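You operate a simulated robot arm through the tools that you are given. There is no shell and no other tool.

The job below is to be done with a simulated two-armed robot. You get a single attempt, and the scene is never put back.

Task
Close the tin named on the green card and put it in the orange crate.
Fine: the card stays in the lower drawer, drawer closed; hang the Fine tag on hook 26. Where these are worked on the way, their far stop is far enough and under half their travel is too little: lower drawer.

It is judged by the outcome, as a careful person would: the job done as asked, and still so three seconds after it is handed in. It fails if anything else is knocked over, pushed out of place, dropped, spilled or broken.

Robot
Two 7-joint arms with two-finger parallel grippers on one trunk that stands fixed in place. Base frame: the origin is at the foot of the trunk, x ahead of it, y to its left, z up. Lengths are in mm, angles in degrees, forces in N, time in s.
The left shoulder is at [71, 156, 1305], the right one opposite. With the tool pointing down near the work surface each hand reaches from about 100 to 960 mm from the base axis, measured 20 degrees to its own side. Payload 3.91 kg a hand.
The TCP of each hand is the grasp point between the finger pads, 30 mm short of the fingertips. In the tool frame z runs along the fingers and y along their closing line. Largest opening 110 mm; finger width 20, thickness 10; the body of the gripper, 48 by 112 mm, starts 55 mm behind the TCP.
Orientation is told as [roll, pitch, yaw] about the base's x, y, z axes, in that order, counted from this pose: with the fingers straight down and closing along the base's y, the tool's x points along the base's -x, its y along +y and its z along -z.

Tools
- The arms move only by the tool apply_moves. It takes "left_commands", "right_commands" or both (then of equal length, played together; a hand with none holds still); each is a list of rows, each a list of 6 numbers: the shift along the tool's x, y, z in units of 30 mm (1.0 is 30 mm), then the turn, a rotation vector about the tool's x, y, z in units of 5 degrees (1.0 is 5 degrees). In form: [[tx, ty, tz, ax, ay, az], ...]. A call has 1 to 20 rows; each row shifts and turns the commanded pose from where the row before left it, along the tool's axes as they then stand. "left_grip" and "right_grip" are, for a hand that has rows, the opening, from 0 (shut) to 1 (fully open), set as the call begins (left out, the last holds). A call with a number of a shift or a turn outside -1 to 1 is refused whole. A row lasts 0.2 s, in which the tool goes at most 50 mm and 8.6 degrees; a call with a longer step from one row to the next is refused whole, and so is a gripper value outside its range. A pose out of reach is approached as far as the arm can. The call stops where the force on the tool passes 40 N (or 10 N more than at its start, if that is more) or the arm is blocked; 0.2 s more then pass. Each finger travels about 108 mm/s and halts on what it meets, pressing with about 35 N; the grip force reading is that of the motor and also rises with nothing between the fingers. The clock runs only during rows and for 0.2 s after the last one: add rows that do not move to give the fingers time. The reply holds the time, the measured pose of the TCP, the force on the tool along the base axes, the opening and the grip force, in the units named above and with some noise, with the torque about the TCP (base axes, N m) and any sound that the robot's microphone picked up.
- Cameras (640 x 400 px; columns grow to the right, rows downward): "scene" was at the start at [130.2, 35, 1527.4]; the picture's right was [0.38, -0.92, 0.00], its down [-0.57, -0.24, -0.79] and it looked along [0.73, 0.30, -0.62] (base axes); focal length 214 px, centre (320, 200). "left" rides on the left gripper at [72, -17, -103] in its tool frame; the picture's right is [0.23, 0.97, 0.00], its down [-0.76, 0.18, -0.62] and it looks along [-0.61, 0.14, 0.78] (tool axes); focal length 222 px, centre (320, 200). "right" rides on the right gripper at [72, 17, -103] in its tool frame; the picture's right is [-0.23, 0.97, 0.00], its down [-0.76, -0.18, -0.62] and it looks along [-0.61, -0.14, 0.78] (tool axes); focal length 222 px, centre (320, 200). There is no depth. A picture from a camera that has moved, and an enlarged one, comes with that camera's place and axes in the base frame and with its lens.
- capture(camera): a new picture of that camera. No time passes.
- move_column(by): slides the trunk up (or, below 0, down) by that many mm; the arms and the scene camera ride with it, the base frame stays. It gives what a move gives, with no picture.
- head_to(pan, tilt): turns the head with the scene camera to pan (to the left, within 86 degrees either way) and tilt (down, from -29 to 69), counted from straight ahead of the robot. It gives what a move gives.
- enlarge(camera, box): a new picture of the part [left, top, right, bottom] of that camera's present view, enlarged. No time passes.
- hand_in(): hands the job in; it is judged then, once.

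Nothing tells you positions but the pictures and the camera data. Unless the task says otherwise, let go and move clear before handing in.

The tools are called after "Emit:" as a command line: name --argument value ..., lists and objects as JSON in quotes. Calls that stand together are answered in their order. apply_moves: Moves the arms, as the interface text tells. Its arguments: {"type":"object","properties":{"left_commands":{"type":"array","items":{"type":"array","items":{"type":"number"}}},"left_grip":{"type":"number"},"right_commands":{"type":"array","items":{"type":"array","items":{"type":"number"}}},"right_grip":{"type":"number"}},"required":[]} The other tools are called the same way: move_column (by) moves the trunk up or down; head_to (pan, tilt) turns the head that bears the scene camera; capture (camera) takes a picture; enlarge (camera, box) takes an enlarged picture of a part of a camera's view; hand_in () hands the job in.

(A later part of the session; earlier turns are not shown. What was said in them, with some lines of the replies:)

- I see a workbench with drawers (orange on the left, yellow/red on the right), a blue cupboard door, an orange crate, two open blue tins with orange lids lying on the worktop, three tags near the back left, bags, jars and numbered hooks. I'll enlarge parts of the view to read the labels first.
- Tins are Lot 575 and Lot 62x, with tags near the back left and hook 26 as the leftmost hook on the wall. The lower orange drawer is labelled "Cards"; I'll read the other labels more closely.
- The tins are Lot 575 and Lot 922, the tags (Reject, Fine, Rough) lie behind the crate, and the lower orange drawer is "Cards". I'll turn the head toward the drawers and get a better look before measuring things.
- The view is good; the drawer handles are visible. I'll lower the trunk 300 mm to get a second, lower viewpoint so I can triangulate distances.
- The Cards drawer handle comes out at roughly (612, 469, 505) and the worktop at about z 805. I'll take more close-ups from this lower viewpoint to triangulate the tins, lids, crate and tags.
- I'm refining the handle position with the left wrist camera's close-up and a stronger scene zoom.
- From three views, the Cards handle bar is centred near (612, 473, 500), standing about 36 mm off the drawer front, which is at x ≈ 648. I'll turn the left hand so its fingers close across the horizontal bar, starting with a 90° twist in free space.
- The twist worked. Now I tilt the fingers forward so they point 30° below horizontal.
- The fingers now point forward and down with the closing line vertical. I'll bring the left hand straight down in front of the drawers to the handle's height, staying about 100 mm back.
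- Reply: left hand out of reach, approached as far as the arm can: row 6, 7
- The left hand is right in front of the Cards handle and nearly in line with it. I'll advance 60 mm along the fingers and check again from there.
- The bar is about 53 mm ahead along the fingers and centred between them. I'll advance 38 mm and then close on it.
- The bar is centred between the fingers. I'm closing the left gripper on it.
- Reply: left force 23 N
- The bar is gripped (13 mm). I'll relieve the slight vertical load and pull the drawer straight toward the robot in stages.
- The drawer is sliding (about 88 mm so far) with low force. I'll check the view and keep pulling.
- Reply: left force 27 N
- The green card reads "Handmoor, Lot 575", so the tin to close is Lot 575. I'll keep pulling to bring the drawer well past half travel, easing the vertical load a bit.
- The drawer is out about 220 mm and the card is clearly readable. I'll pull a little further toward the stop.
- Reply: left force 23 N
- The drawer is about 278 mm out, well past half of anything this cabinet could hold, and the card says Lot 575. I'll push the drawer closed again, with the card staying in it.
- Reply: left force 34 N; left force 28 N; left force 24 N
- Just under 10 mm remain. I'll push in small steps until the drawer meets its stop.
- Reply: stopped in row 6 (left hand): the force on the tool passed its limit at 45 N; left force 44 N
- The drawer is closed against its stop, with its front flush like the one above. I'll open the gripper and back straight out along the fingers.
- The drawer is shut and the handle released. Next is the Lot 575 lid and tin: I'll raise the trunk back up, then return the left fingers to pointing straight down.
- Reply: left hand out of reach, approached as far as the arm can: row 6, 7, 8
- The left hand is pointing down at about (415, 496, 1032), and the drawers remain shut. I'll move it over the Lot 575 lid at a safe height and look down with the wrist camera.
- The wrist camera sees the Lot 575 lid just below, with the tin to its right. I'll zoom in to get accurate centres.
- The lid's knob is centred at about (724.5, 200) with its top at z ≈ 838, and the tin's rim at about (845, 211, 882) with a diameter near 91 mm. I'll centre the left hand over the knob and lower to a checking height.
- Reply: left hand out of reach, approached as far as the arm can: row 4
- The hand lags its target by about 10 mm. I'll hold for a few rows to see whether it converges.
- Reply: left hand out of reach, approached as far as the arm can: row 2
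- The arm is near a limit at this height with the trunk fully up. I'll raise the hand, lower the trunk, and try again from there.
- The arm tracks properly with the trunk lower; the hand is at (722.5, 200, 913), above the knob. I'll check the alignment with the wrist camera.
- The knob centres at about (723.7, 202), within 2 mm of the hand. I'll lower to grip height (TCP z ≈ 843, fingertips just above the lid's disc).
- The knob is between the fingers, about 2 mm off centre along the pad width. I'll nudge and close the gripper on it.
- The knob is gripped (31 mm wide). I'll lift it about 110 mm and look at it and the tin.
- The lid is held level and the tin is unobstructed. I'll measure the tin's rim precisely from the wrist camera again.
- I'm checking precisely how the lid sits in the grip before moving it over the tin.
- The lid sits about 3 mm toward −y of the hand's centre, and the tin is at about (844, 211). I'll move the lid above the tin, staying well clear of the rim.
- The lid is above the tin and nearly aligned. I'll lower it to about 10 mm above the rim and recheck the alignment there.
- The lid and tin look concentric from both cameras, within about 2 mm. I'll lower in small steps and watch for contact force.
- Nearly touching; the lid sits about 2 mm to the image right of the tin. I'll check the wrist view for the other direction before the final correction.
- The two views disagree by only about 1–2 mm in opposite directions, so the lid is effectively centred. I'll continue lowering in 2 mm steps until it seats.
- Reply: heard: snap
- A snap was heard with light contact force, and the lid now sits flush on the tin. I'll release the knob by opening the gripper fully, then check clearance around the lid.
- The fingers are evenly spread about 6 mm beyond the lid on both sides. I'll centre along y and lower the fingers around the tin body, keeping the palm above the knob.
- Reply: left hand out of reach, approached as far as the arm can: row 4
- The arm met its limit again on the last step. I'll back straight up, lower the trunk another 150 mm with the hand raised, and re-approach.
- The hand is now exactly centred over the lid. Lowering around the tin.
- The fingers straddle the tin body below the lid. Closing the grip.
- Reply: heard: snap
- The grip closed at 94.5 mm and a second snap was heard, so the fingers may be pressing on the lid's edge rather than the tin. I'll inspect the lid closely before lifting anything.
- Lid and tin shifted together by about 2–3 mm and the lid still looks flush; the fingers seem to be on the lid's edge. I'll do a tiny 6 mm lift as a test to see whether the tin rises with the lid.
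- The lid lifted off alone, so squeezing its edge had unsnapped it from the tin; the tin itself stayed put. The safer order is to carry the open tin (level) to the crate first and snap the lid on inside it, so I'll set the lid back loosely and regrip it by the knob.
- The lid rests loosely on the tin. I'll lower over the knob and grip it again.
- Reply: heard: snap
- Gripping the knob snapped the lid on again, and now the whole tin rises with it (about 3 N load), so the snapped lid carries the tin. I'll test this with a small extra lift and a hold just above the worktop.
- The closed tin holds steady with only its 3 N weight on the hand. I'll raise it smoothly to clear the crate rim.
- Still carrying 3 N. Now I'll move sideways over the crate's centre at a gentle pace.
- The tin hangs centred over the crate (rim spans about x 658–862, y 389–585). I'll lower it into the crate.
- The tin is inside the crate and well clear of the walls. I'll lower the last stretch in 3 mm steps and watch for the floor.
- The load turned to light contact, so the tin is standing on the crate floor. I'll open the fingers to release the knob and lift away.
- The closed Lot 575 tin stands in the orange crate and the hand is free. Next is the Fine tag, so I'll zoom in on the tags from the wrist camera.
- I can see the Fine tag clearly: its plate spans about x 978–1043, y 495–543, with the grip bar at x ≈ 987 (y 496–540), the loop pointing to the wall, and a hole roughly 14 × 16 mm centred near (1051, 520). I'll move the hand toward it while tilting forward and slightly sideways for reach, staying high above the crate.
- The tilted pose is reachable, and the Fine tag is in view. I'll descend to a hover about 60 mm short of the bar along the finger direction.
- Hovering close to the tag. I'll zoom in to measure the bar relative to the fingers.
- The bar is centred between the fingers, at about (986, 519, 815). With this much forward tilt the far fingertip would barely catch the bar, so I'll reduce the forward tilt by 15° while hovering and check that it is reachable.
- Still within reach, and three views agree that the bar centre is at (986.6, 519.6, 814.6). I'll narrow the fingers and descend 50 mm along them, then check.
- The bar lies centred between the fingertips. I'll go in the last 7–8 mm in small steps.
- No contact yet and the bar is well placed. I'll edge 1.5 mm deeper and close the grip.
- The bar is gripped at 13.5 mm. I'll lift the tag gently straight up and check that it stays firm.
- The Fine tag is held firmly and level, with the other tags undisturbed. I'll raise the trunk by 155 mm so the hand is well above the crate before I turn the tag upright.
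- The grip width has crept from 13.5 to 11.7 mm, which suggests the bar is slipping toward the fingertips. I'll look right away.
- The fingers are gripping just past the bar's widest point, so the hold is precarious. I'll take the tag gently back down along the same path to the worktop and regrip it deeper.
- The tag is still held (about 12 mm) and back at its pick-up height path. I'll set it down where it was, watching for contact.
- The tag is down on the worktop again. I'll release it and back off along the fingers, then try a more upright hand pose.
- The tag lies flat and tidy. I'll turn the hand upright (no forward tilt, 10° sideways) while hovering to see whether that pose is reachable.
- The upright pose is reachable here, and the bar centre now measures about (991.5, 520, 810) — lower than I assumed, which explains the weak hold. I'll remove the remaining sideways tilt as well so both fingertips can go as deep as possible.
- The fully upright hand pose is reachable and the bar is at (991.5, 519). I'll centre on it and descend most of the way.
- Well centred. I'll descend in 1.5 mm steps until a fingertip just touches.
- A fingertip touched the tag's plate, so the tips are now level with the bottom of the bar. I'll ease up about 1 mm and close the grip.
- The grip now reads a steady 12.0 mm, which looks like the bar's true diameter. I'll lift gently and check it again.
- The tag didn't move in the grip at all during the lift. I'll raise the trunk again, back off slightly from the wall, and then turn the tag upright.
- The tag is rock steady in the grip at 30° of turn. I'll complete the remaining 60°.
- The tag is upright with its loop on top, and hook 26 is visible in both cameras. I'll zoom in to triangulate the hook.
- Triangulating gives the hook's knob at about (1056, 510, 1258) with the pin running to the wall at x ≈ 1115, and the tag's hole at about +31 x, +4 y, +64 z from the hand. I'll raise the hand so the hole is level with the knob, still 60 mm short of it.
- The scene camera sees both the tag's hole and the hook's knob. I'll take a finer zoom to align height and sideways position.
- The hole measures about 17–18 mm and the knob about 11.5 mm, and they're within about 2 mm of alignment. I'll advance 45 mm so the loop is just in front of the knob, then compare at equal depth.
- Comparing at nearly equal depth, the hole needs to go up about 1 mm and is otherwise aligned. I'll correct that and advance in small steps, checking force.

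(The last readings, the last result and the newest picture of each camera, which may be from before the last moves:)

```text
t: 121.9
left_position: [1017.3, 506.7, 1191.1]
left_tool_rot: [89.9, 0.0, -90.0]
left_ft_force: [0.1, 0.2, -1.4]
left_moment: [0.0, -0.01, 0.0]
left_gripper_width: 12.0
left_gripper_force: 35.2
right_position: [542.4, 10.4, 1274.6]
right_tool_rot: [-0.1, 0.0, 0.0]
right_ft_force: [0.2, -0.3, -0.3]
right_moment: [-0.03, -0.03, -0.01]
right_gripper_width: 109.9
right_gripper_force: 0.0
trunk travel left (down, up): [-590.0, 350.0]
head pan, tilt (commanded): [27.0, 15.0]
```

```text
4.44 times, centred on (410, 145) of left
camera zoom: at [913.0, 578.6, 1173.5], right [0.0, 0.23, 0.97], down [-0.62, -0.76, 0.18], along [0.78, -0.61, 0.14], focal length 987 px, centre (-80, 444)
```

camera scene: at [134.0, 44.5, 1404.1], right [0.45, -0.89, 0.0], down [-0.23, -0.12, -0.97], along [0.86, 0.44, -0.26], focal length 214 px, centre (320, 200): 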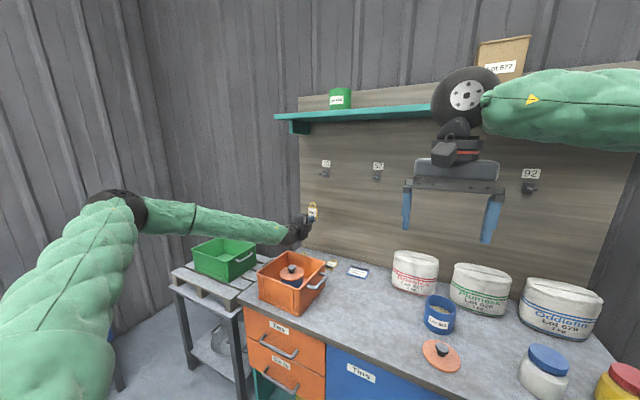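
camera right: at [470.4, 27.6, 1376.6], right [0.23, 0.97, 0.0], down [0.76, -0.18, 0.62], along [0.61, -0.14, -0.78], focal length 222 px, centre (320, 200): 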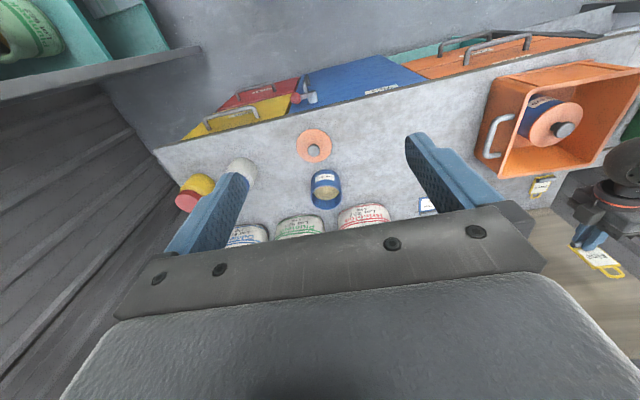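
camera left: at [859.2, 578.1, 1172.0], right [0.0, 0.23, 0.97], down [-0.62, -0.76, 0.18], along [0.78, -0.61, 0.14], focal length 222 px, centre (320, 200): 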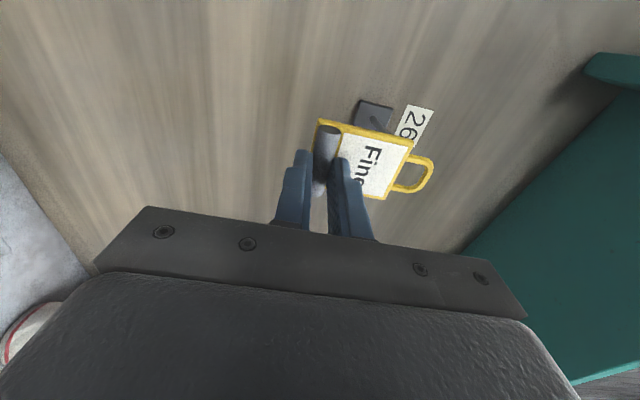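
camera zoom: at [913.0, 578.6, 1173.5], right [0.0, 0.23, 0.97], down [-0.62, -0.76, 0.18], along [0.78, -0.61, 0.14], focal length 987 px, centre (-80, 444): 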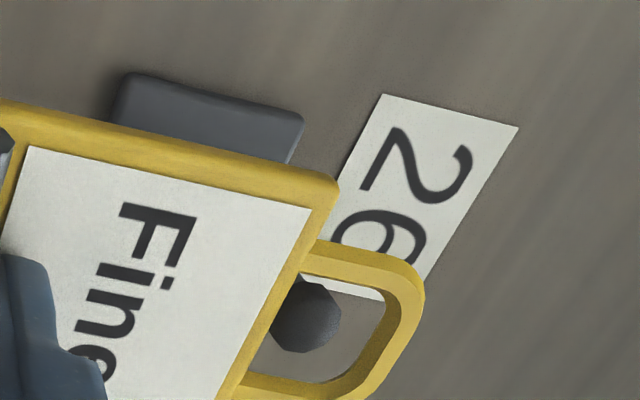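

The knob is now visibly inside the loop's opening from both cameras. I'll make a tiny correction and continue advancing.

Emit:
apply_moves --left_commands '[[0.025, -0.015, 0.1, 0, 0, 0], [0, 0, 0.1, 0, 0, 0], [0, 0, 0.1, 0, 0, 0], [0, 0, 0, 0, 0, 0]]'

Emit:
enlarge --camera "scene" --box '[312, 162, 336, 182]'

Emit:
enlarge --camera "left" --box '[360, 100, 460, 190]'

```text
t: 122.9
left_position: [1026.9, 508.3, 1190.3]
left_tool_rot: [89.9, -0.1, -90.0]
left_ft_force: [0.3, 0.2, 0.8]
left_moment: [-0.02, -0.02, -0.02]
left_gripper_width: 12.0
left_gripper_force: 34.8
right_position: [541.0, 10.2, 1272.6]
right_tool_rot: [0.0, 0.1, 0.1]
right_ft_force: [0.0, -0.1, 0.2]
right_moment: [0.0, -0.03, -0.02]
right_gripper_width: 110.0
right_gripper_force: 0.1
trunk travel left (down, up): [-590.0, 350.0]
head pan, tilt (commanded): [27.0, 15.0]
```

```text
16.00 times, centred on (324, 172) of scene
camera zoom: at [133.8, 44.5, 1404.2], right [0.45, -0.89, 0.0], down [-0.23, -0.12, -0.97], along [0.86, 0.44, -0.26], focal length 3432 px, centre (256, 648)
```

zoom: 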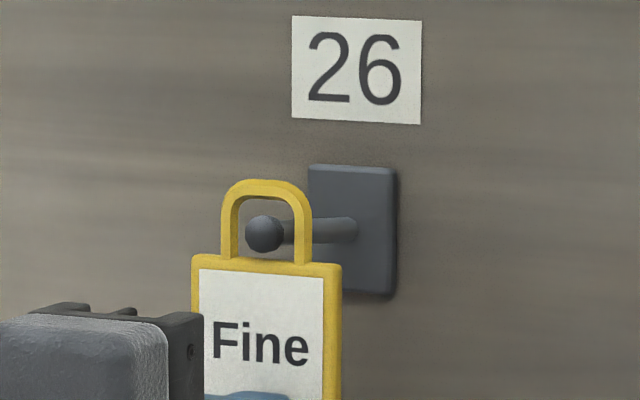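

```text
4.44 times, centred on (410, 145) of left
camera zoom: at [921.8, 579.3, 1173.7], right [0.0, 0.23, 0.97], down [-0.62, -0.76, 0.18], along [0.78, -0.61, 0.14], focal length 987 px, centre (-80, 444)
```

zoom: 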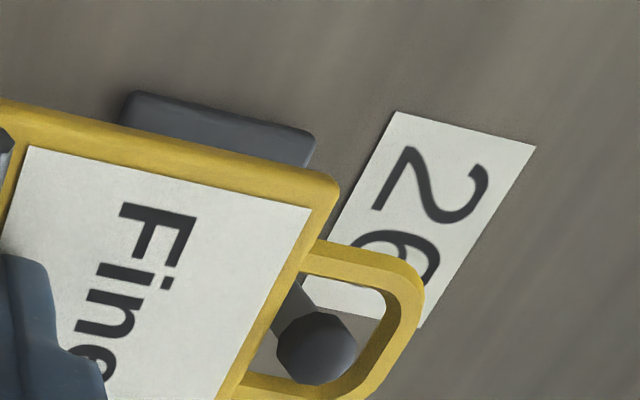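

The loop is now around the knob with no contact force. I'll push on so it sits well behind the knob on the pin.

Emit:
apply_moves --left_commands '[[0, 0, 0.13, 0, 0, 0], [0, 0, 0.13, 0, 0, 0], [0, 0, 0.13, 0, 0, 0], [0, 0, 0.13, 0, 0, 0], [0, 0, 0.13, 0, 0, 0], [0, 0, 0, 0, 0, 0]]'

Emit:
enlarge --camera "scene" --box '[312, 162, 336, 182]'

Emit:
enlarge --camera "left" --box '[360, 100, 460, 190]'

```text
t: 124.3
left_position: [1045.9, 507.9, 1190.6]
left_tool_rot: [90.0, 0.0, -90.1]
left_ft_force: [0.0, 0.1, 0.9]
left_moment: [-0.01, -0.01, -0.01]
left_gripper_width: 12.3
left_gripper_force: 34.9
right_position: [543.5, 9.6, 1274.5]
right_tool_rot: [0.0, -0.1, 0.1]
right_ft_force: [-0.9, -0.2, 0.1]
right_moment: [0.0, -0.01, -0.02]
right_gripper_width: 110.0
right_gripper_force: 0.2
trunk travel left (down, up): [-590.0, 350.0]
head pan, tilt (commanded): [27.0, 15.0]
```

```text
16.00 times, centred on (324, 172) of scene
camera zoom: at [133.9, 44.5, 1404.2], right [0.45, -0.89, 0.0], down [-0.23, -0.12, -0.97], along [0.86, 0.44, -0.26], focal length 3432 px, centre (256, 648)
```

zoom: 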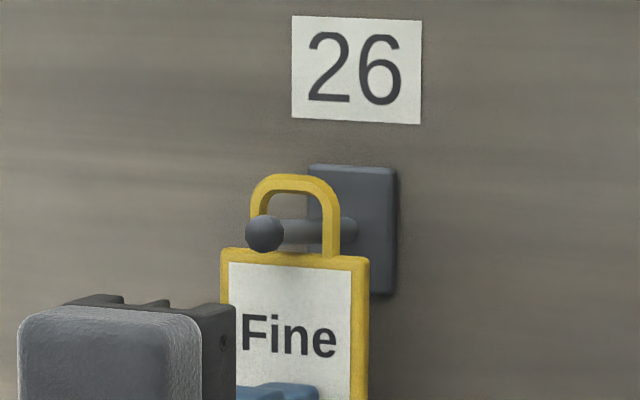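

```text
4.44 times, centred on (410, 145) of left
camera zoom: at [941.7, 579.6, 1173.0], right [0.0, 0.23, 0.97], down [-0.62, -0.76, 0.18], along [0.78, -0.61, 0.14], focal length 987 px, centre (-80, 444)
```

zoom: 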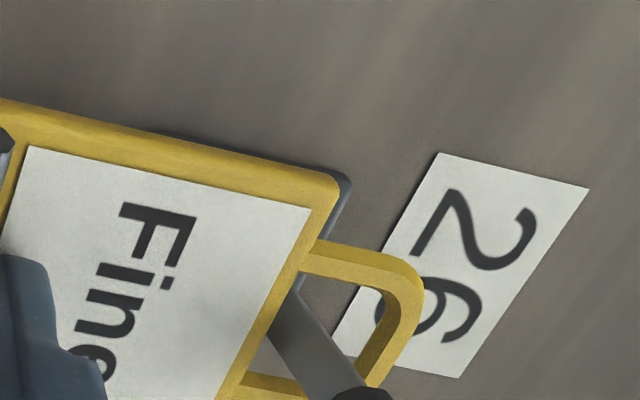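

The loop is about 20 mm behind the knob on the pin. I'll now lower the tag in small steps until the loop rests on the pin.

Emit:
apply_moves --left_commands '[[0, -0.06, 0.05, 0, 0, 0], [0, -0.06, 0.05, 0, 0, 0], [0, 0, 0, 0, 0, 0]]'

Emit:
enlarge --camera "scene" --box '[312, 162, 336, 182]'

```text
t: 125.1
left_position: [1048.7, 508.3, 1187.9]
left_tool_rot: [90.0, 0.1, -89.9]
left_ft_force: [-0.2, 0.3, -0.3]
left_moment: [0.02, 0.0, -0.01]
left_gripper_width: 11.8
left_gripper_force: 34.3
right_position: [542.5, 9.1, 1274.3]
right_tool_rot: [0.1, 0.0, 0.1]
right_ft_force: [1.0, 0.3, 0.6]
right_moment: [-0.01, -0.02, -0.02]
right_gripper_width: 110.0
right_gripper_force: 0.0
trunk travel left (down, up): [-590.0, 350.0]
head pan, tilt (commanded): [27.0, 15.0]
```

```text
16.00 times, centred on (324, 172) of scene
camera zoom: at [133.9, 44.3, 1404.2], right [0.45, -0.89, 0.0], down [-0.23, -0.12, -0.97], along [0.86, 0.44, -0.26], focal length 3432 px, centre (256, 648)
```

zoom: 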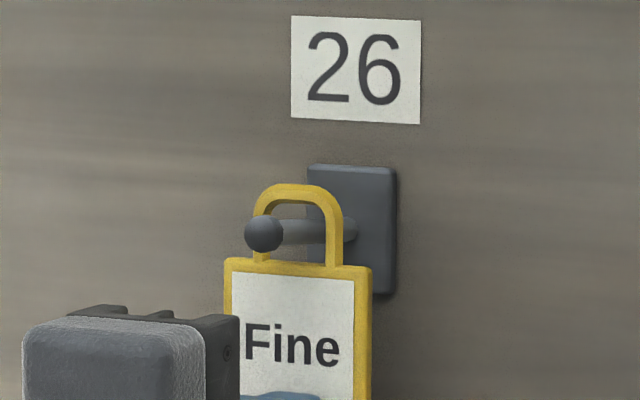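

Emit:
apply_moves --left_commands '[[0, -0.05, 0, 0, 0, 0], [0, -0.05, 0, 0, 0, 0], [0, 0, 0, 0, 0, 0]]'

Emit:
enlarge --camera "scene" --box '[312, 162, 336, 182]'

```text
t: 125.9
left_position: [1048.3, 509.4, 1184.1]
left_tool_rot: [89.9, -0.1, -90.0]
left_ft_force: [1.2, -0.2, 0.2]
left_moment: [0.01, -0.01, 0.0]
left_gripper_width: 11.7
left_gripper_force: 34.9
right_position: [541.8, 10.6, 1274.6]
right_tool_rot: [0.0, 0.0, 0.1]
right_ft_force: [-0.3, 0.2, 0.4]
right_moment: [-0.04, 0.0, 0.01]
right_gripper_width: 110.1
right_gripper_force: 0.0
trunk travel left (down, up): [-590.0, 350.0]
head pan, tilt (commanded): [27.0, 15.0]
```

```text
16.00 times, centred on (324, 172) of scene
camera zoom: at [134.0, 44.4, 1404.2], right [0.45, -0.89, 0.0], down [-0.23, -0.12, -0.97], along [0.86, 0.44, -0.26], focal length 3432 px, centre (256, 648)
```

zoom: 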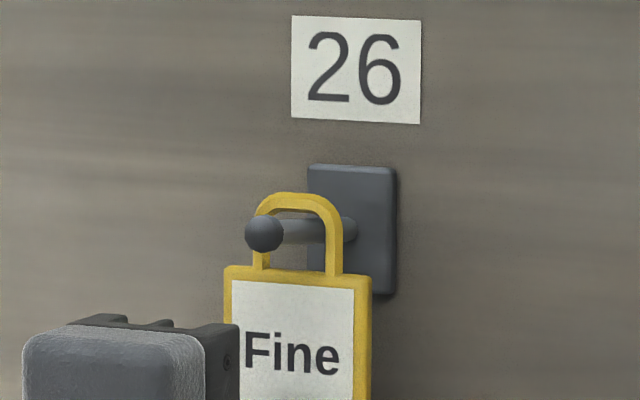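

Emit:
apply_moves --left_commands '[[0, -0.035, 0, 0, 0, 0], [0, -0.035, 0, 0, 0, 0], [0, 0, 0, 0, 0, 0]]'

Emit:
enlarge --camera "scene" --box '[312, 162, 336, 182]'

```text
t: 126.7
left_position: [1048.8, 509.0, 1183.1]
left_tool_rot: [89.9, 0.0, -90.0]
left_ft_force: [0.2, 0.1, 0.3]
left_moment: [0.01, 0.01, -0.02]
left_gripper_width: 11.9
left_gripper_force: 35.0
right_position: [541.8, 9.4, 1274.4]
right_tool_rot: [0.0, 0.0, 0.1]
right_ft_force: [-0.1, 0.3, 0.4]
right_moment: [0.01, 0.0, 0.03]
right_gripper_width: 110.0
right_gripper_force: 0.0
trunk travel left (down, up): [-590.0, 350.0]
head pan, tilt (commanded): [27.0, 15.0]
```

```text
16.00 times, centred on (324, 172) of scene
camera zoom: at [134.0, 44.4, 1404.2], right [0.45, -0.89, 0.0], down [-0.23, -0.12, -0.97], along [0.86, 0.44, -0.26], focal length 3432 px, centre (256, 648)
```

zoom: 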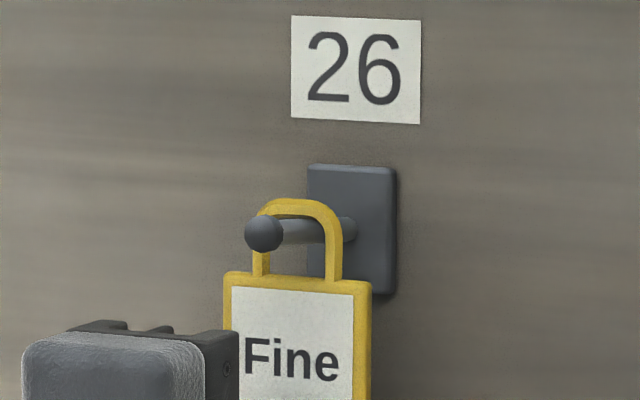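

Emit:
apply_moves --left_commands '[[0, -0.035, 0, 0, 0, 0], [0, 0, 0, 0, 0, 0]]'

Emit:
enlarge --camera "scene" --box '[312, 162, 336, 182]'

```text
t: 127.3
left_position: [1048.8, 508.1, 1182.7]
left_tool_rot: [90.0, 0.0, -90.0]
left_ft_force: [0.0, 0.4, 3.1]
left_moment: [-0.01, -0.05, 0.01]
left_gripper_width: 12.0
left_gripper_force: 35.2
right_position: [542.5, 8.8, 1274.3]
right_tool_rot: [0.0, 0.0, 0.1]
right_ft_force: [0.1, -0.5, -0.1]
right_moment: [0.02, 0.02, 0.0]
right_gripper_width: 109.9
right_gripper_force: 0.1
trunk travel left (down, up): [-590.0, 350.0]
head pan, tilt (commanded): [27.0, 15.0]
```

```text
16.00 times, centred on (324, 172) of scene
camera zoom: at [133.7, 44.2, 1404.3], right [0.45, -0.89, 0.0], down [-0.23, -0.12, -0.97], along [0.86, 0.44, -0.26], focal length 3432 px, centre (256, 648)
```

zoom: 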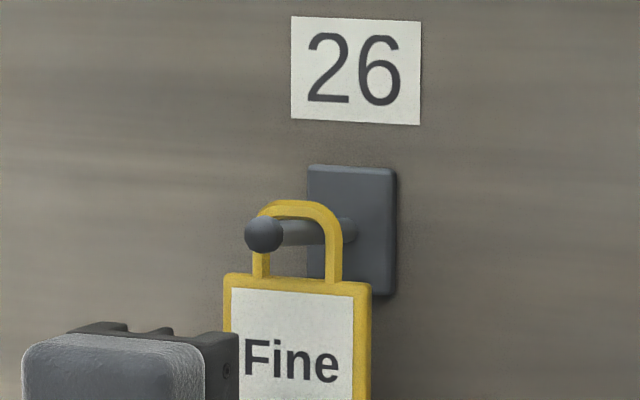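

The loop is resting on the pin (3 N contact). I'll open the fingers and let the tag hang before moving.

Emit:
apply_moves --left_commands '[[0, 0, 0, 0, 0, 0], [0, 0, 0, 0, 0, 0], [0, 0, 0, 0, 0, 0]]' --left_grip 0.3

Emit:
enlarge --camera "scene" --box '[305, 160, 341, 190]'

Emit:
enlarge --camera "left" --box '[240, 80, 460, 240]'

```text
t: 128.1
left_position: [1049.2, 507.5, 1181.4]
left_tool_rot: [90.0, 0.0, -90.0]
left_ft_force: [-0.4, 0.7, -0.3]
left_moment: [-0.01, 0.0, -0.02]
left_gripper_width: 33.0
left_gripper_force: 0.2
right_position: [542.4, 9.6, 1273.3]
right_tool_rot: [0.1, 0.0, -0.1]
right_ft_force: [0.6, 0.6, 0.2]
right_moment: [0.0, 0.01, -0.04]
right_gripper_width: 110.0
right_gripper_force: 0.1
trunk travel left (down, up): [-590.0, 350.0]
head pan, tilt (commanded): [27.0, 15.0]
```

```text
13.33 times, centred on (323, 175) of scene
camera zoom: at [134.0, 44.4, 1404.2], right [0.45, -0.89, 0.0], down [-0.23, -0.12, -0.97], along [0.86, 0.44, -0.26], focal length 2860 px, centre (280, 533)
```

zoom: 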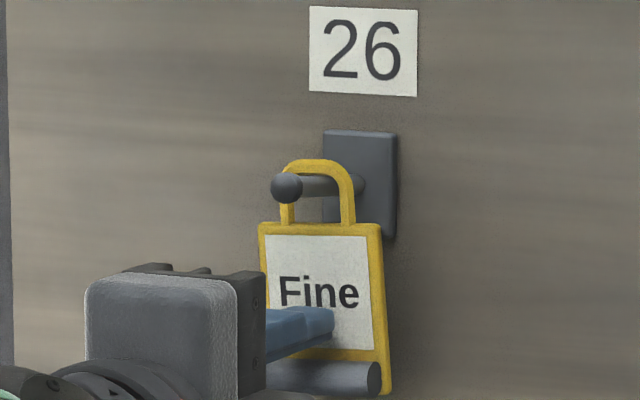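

```text
2.50 times, centred on (350, 160) of left
camera zoom: at [944.8, 580.1, 1164.0], right [0.0, 0.23, 0.97], down [-0.62, -0.76, 0.18], along [0.78, -0.61, 0.14], focal length 555 px, centre (245, 300)
```

zoom: 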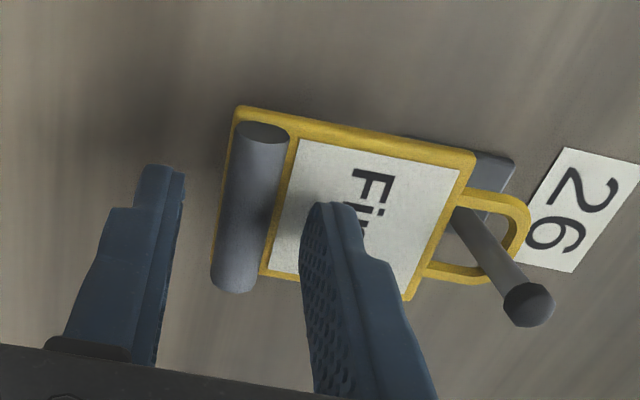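

The tag hangs freely on hook 26 and the fingers are clear on both sides of the bar. I'll withdraw straight back.

Emit:
apply_moves --left_commands '[[0, 0, -0.2, 0, 0, 0], [0, 0, -0.4, 0, 0, 0], [0, 0, -0.6, 0, 0, 0], [0, 0, -0.8, 0, 0, 0], [0, 0, -0.8, 0, 0, 0], [0, 0, -0.8, 0, 0, 0], [0, 0, -0.8, 0, 0, 0], [0, 0, -0.8, 0, 0, 0]]'

Emit:
enlarge --camera "scene" --box '[300, 155, 350, 200]'

Emit:
capture --camera "left"

Emit:
capture --camera "scene"

```text
t: 129.9
left_position: [894.4, 507.5, 1180.9]
left_tool_rot: [89.9, -0.1, -90.1]
left_ft_force: [-0.7, 0.6, -0.8]
left_moment: [0.01, 0.01, 0.0]
left_gripper_width: 33.0
left_gripper_force: 0.1
right_position: [540.2, 8.9, 1275.2]
right_tool_rot: [0.0, 0.0, -0.1]
right_ft_force: [-1.1, -0.6, -0.5]
right_moment: [-0.02, 0.01, 0.0]
right_gripper_width: 109.9
right_gripper_force: 0.0
trunk travel left (down, up): [-590.0, 350.0]
head pan, tilt (commanded): [27.0, 15.0]
```

```text
8.89 times, centred on (325, 178) of scene
camera zoom: at [133.0, 44.8, 1404.3], right [0.45, -0.89, 0.0], down [-0.23, -0.12, -0.97], along [0.86, 0.44, -0.26], focal length 1906 px, centre (276, 400)
```

zoom: 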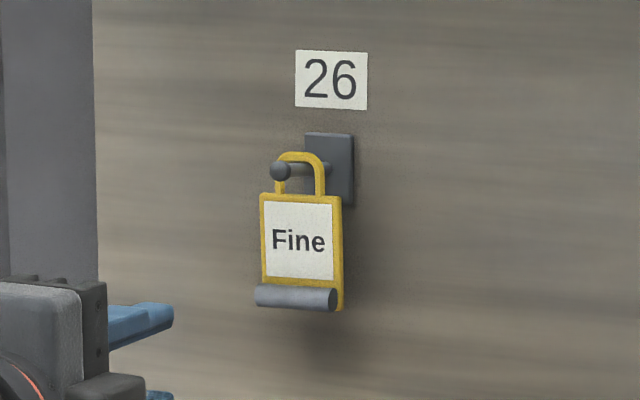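

```text
taken
camera left: at [789.8, 579.6, 1163.4], right [0.0, 0.23, 0.97], down [-0.62, -0.76, 0.18], along [0.78, -0.61, 0.14], focal length 222 px, centre (320, 200)
```

left: 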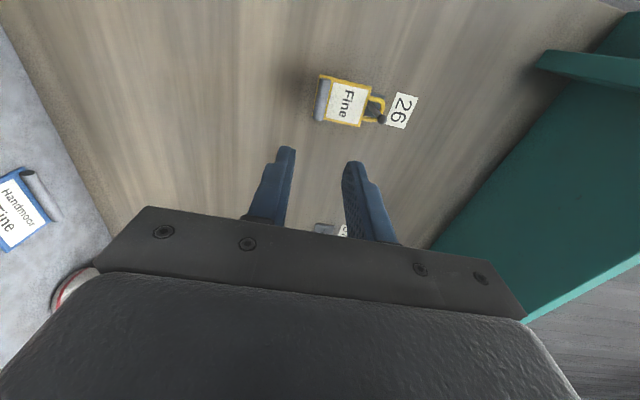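

```text
taken
camera scene: at [133.0, 44.8, 1404.3], right [0.45, -0.89, 0.0], down [-0.23, -0.12, -0.97], along [0.86, 0.44, -0.26], focal length 214 px, centre (320, 200)
```

scene: 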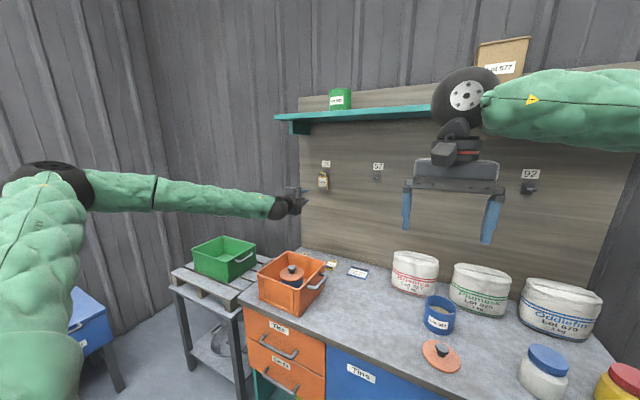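

The Fine tag hangs on hook 26. I'll pull the arm further back and inspect the drawer, crate and worktop.

Emit:
apply_moves --left_commands '[[0, 0, -0.8, 0, 0, 0], [0, 0, -0.8, 0, 0, 0], [0, 0, -0.8, 0, 0, 0], [0, 0, -0.8, 0, 0, 0], [0, 0, -0.8, 0, 0, 0], [0, 0, -0.8, 0, 0, 0]]'

Emit:
head_to --pan 33 --tilt 45

Emit:
capture --camera "scene"

Emit:
enlarge --camera "scene" --box '[250, 80, 400, 200]'

Emit:
enlarge --camera "scene" --box '[260, 150, 380, 250]'

```text
t: 131.3
left_position: [748.1, 508.5, 1181.5]
left_tool_rot: [90.1, 0.0, -90.1]
left_ft_force: [-0.3, 0.1, 0.4]
left_moment: [0.01, 0.01, -0.01]
left_gripper_width: 32.9
left_gripper_force: 0.0
right_position: [541.3, 10.3, 1274.4]
right_tool_rot: [0.1, 0.0, 0.1]
right_ft_force: [-0.1, -0.1, -0.4]
right_moment: [0.01, -0.01, 0.0]
right_gripper_width: 109.8
right_gripper_force: 0.0
trunk travel left (down, up): [-590.0, 350.0]
head pan, tilt (commanded): [27.0, 15.0]
```

```text
t: 132.2
left_position: [748.7, 509.2, 1180.3]
left_tool_rot: [89.9, 0.0, -89.9]
left_ft_force: [-0.6, -0.2, -0.3]
left_moment: [0.04, -0.04, 0.0]
left_gripper_width: 33.1
left_gripper_force: 0.1
right_position: [542.7, 9.6, 1274.5]
right_tool_rot: [0.1, 0.0, 0.0]
right_ft_force: [0.1, 0.2, 0.3]
right_moment: [-0.01, 0.0, 0.0]
right_gripper_width: 110.0
right_gripper_force: 0.1
trunk travel left (down, up): [-590.0, 350.0]
head pan, tilt (commanded): [33.0, 45.0]
```

```text
taken
camera scene: at [118.6, 46.5, 1357.5], right [0.54, -0.84, 0.0], down [-0.59, -0.38, -0.71], along [0.59, 0.39, -0.71], focal length 214 px, centre (320, 200)
```

scene: 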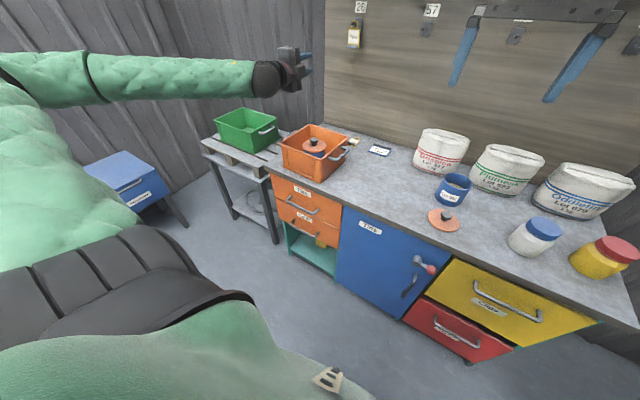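

```text
3.33 times, centred on (325, 140) of scene
camera zoom: at [118.6, 46.5, 1357.5], right [0.54, -0.84, 0.0], down [-0.59, -0.38, -0.71], along [0.59, 0.39, -0.71], focal length 715 px, centre (303, 400)
```

zoom: 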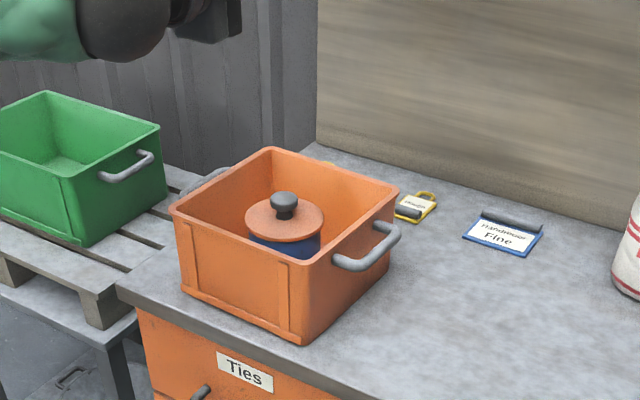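

```text
4.00 times, centred on (320, 200) of scene
camera zoom: at [118.6, 46.5, 1357.5], right [0.54, -0.84, 0.0], down [-0.59, -0.38, -0.71], along [0.59, 0.39, -0.71], focal length 858 px, centre (320, 200)
```

zoom: 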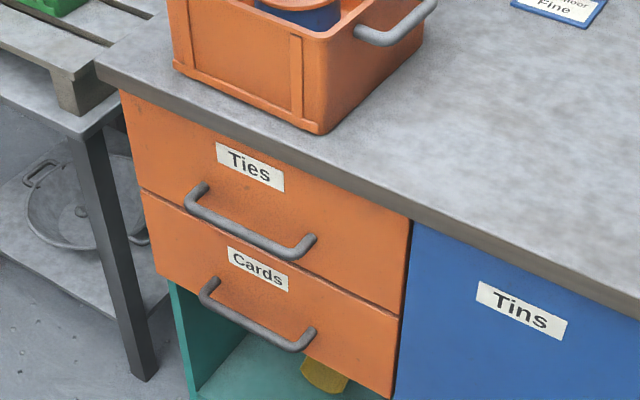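

The Cards drawer is flush, the closed tin stands in the crate, and the other items are in place. I'll take a final close look at the lid and the hanging tag.

Emit:
enlarge --camera "scene" --box '[295, 125, 335, 165]'

Emit:
enlarge --camera "scene" --box '[335, 0, 375, 55]'

Emit:
enlarge --camera "scene" --box '[380, 110, 640, 290]'

```text
10.00 times, centred on (315, 145) of scene
camera zoom: at [118.6, 46.5, 1357.5], right [0.54, -0.84, 0.0], down [-0.59, -0.38, -0.71], along [0.59, 0.39, -0.71], focal length 2145 px, centre (370, 750)
```

zoom: 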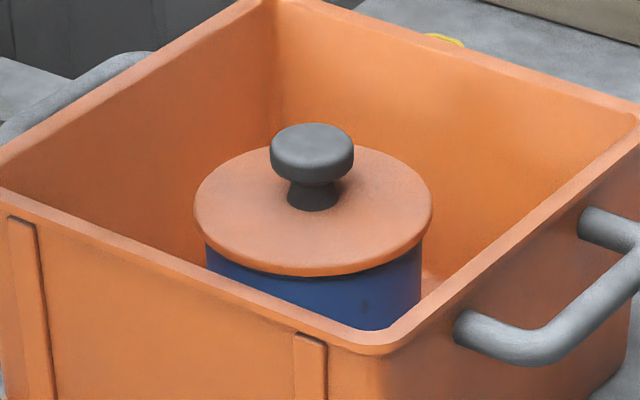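

```text
7.27 times, centred on (355, 28) of scene
camera zoom: at [118.6, 46.5, 1357.5], right [0.54, -0.84, 0.0], down [-0.59, -0.38, -0.71], along [0.59, 0.39, -0.71], focal length 1560 px, centre (66, 1454)
```

zoom: 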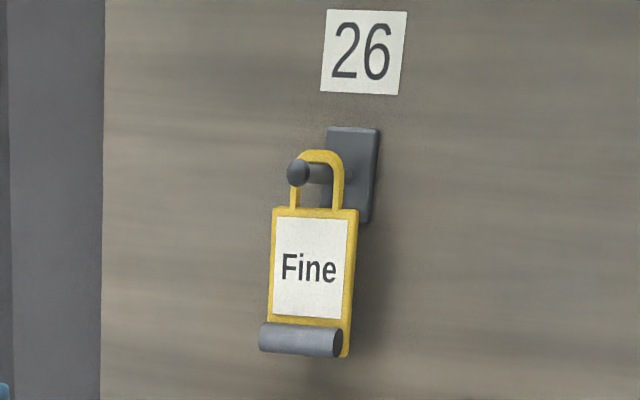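

```text
2.22 times, centred on (510, 200) of scene
camera zoom: at [118.6, 46.5, 1357.5], right [0.54, -0.84, 0.0], down [-0.59, -0.38, -0.71], along [0.59, 0.39, -0.71], focal length 477 px, centre (-102, 200)
```

zoom: 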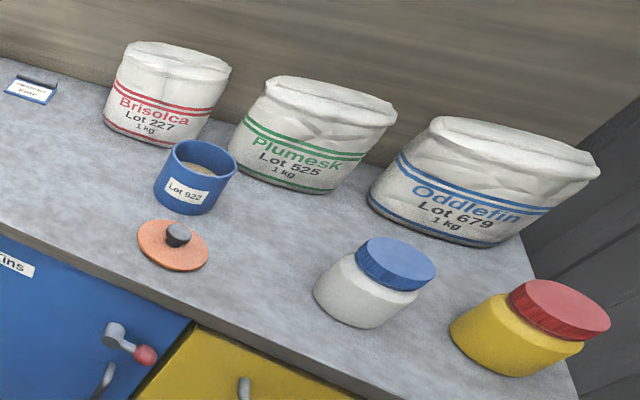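

All is as required: the tin is closed in the orange crate, the Fine tag hangs on hook 26, the Cards drawer is shut with its card inside, and nothing else has moved. I'll draw the hand back a little more, then hand in.

Emit:
apply_moves --left_commands '[[0, 0, -0.8, 0, 0, 0], [0, 0, -0.8, 0, 0, 0], [0, 0, -0.8, 0, 0, 0], [0, 0, -0.8, 0, 0, 0], [0, 0, 0, 0, 0, 0]]'

Emit:
capture --camera "scene"

```text
t: 133.4
left_position: [654.2, 508.7, 1181.2]
left_tool_rot: [90.0, 0.0, -90.0]
left_ft_force: [-0.9, 0.9, 0.7]
left_moment: [0.0, 0.0, 0.01]
left_gripper_width: 33.0
left_gripper_force: 0.2
right_position: [542.0, 9.5, 1274.3]
right_tool_rot: [0.0, 0.1, 0.0]
right_ft_force: [-0.2, -0.6, -0.6]
right_moment: [0.01, 0.0, -0.02]
right_gripper_width: 110.2
right_gripper_force: 0.0
trunk travel left (down, up): [-590.0, 350.0]
head pan, tilt (commanded): [33.0, 45.0]
```

```text
taken
camera scene: at [119.3, 46.1, 1357.3], right [0.54, -0.84, 0.0], down [-0.59, -0.39, -0.71], along [0.59, 0.39, -0.71], focal length 214 px, centre (320, 200)
```

scene: 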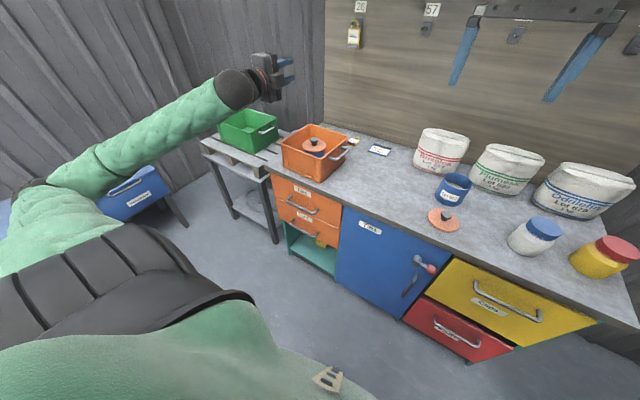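

The final view shows the tag on hook 26, the closed tin in the orange crate, the drawers shut and both hands empty and clear. I'm handing in the job.

Emit:
hand_in

```text
The job is handed in.
```

The job is handed in. The green card in the Cards drawer named Lot 575, so I closed that tin and put it in the orange crate.

- **Tin:** The lid snapped shut. It came loose once when my fingers squeezed its edge, before the tin had been moved. I snapped it back on, then carried the tin by the lid's knob and set it upright in the crate.
- **Drawer:** I opened the lower orange drawer about 280 mm to read the card. I left the card inside and pushed the drawer back to its stop, flush with the one above.
- **Tag:** The Fine tag hangs on hook 26, with its loop behind the hook's knob. My first hold looked shaky, so I set it back on the worktop and gripped it again before hanging it.

In the last pictures nothing else looked moved or spilled. Both hands were empty and clear of everything.
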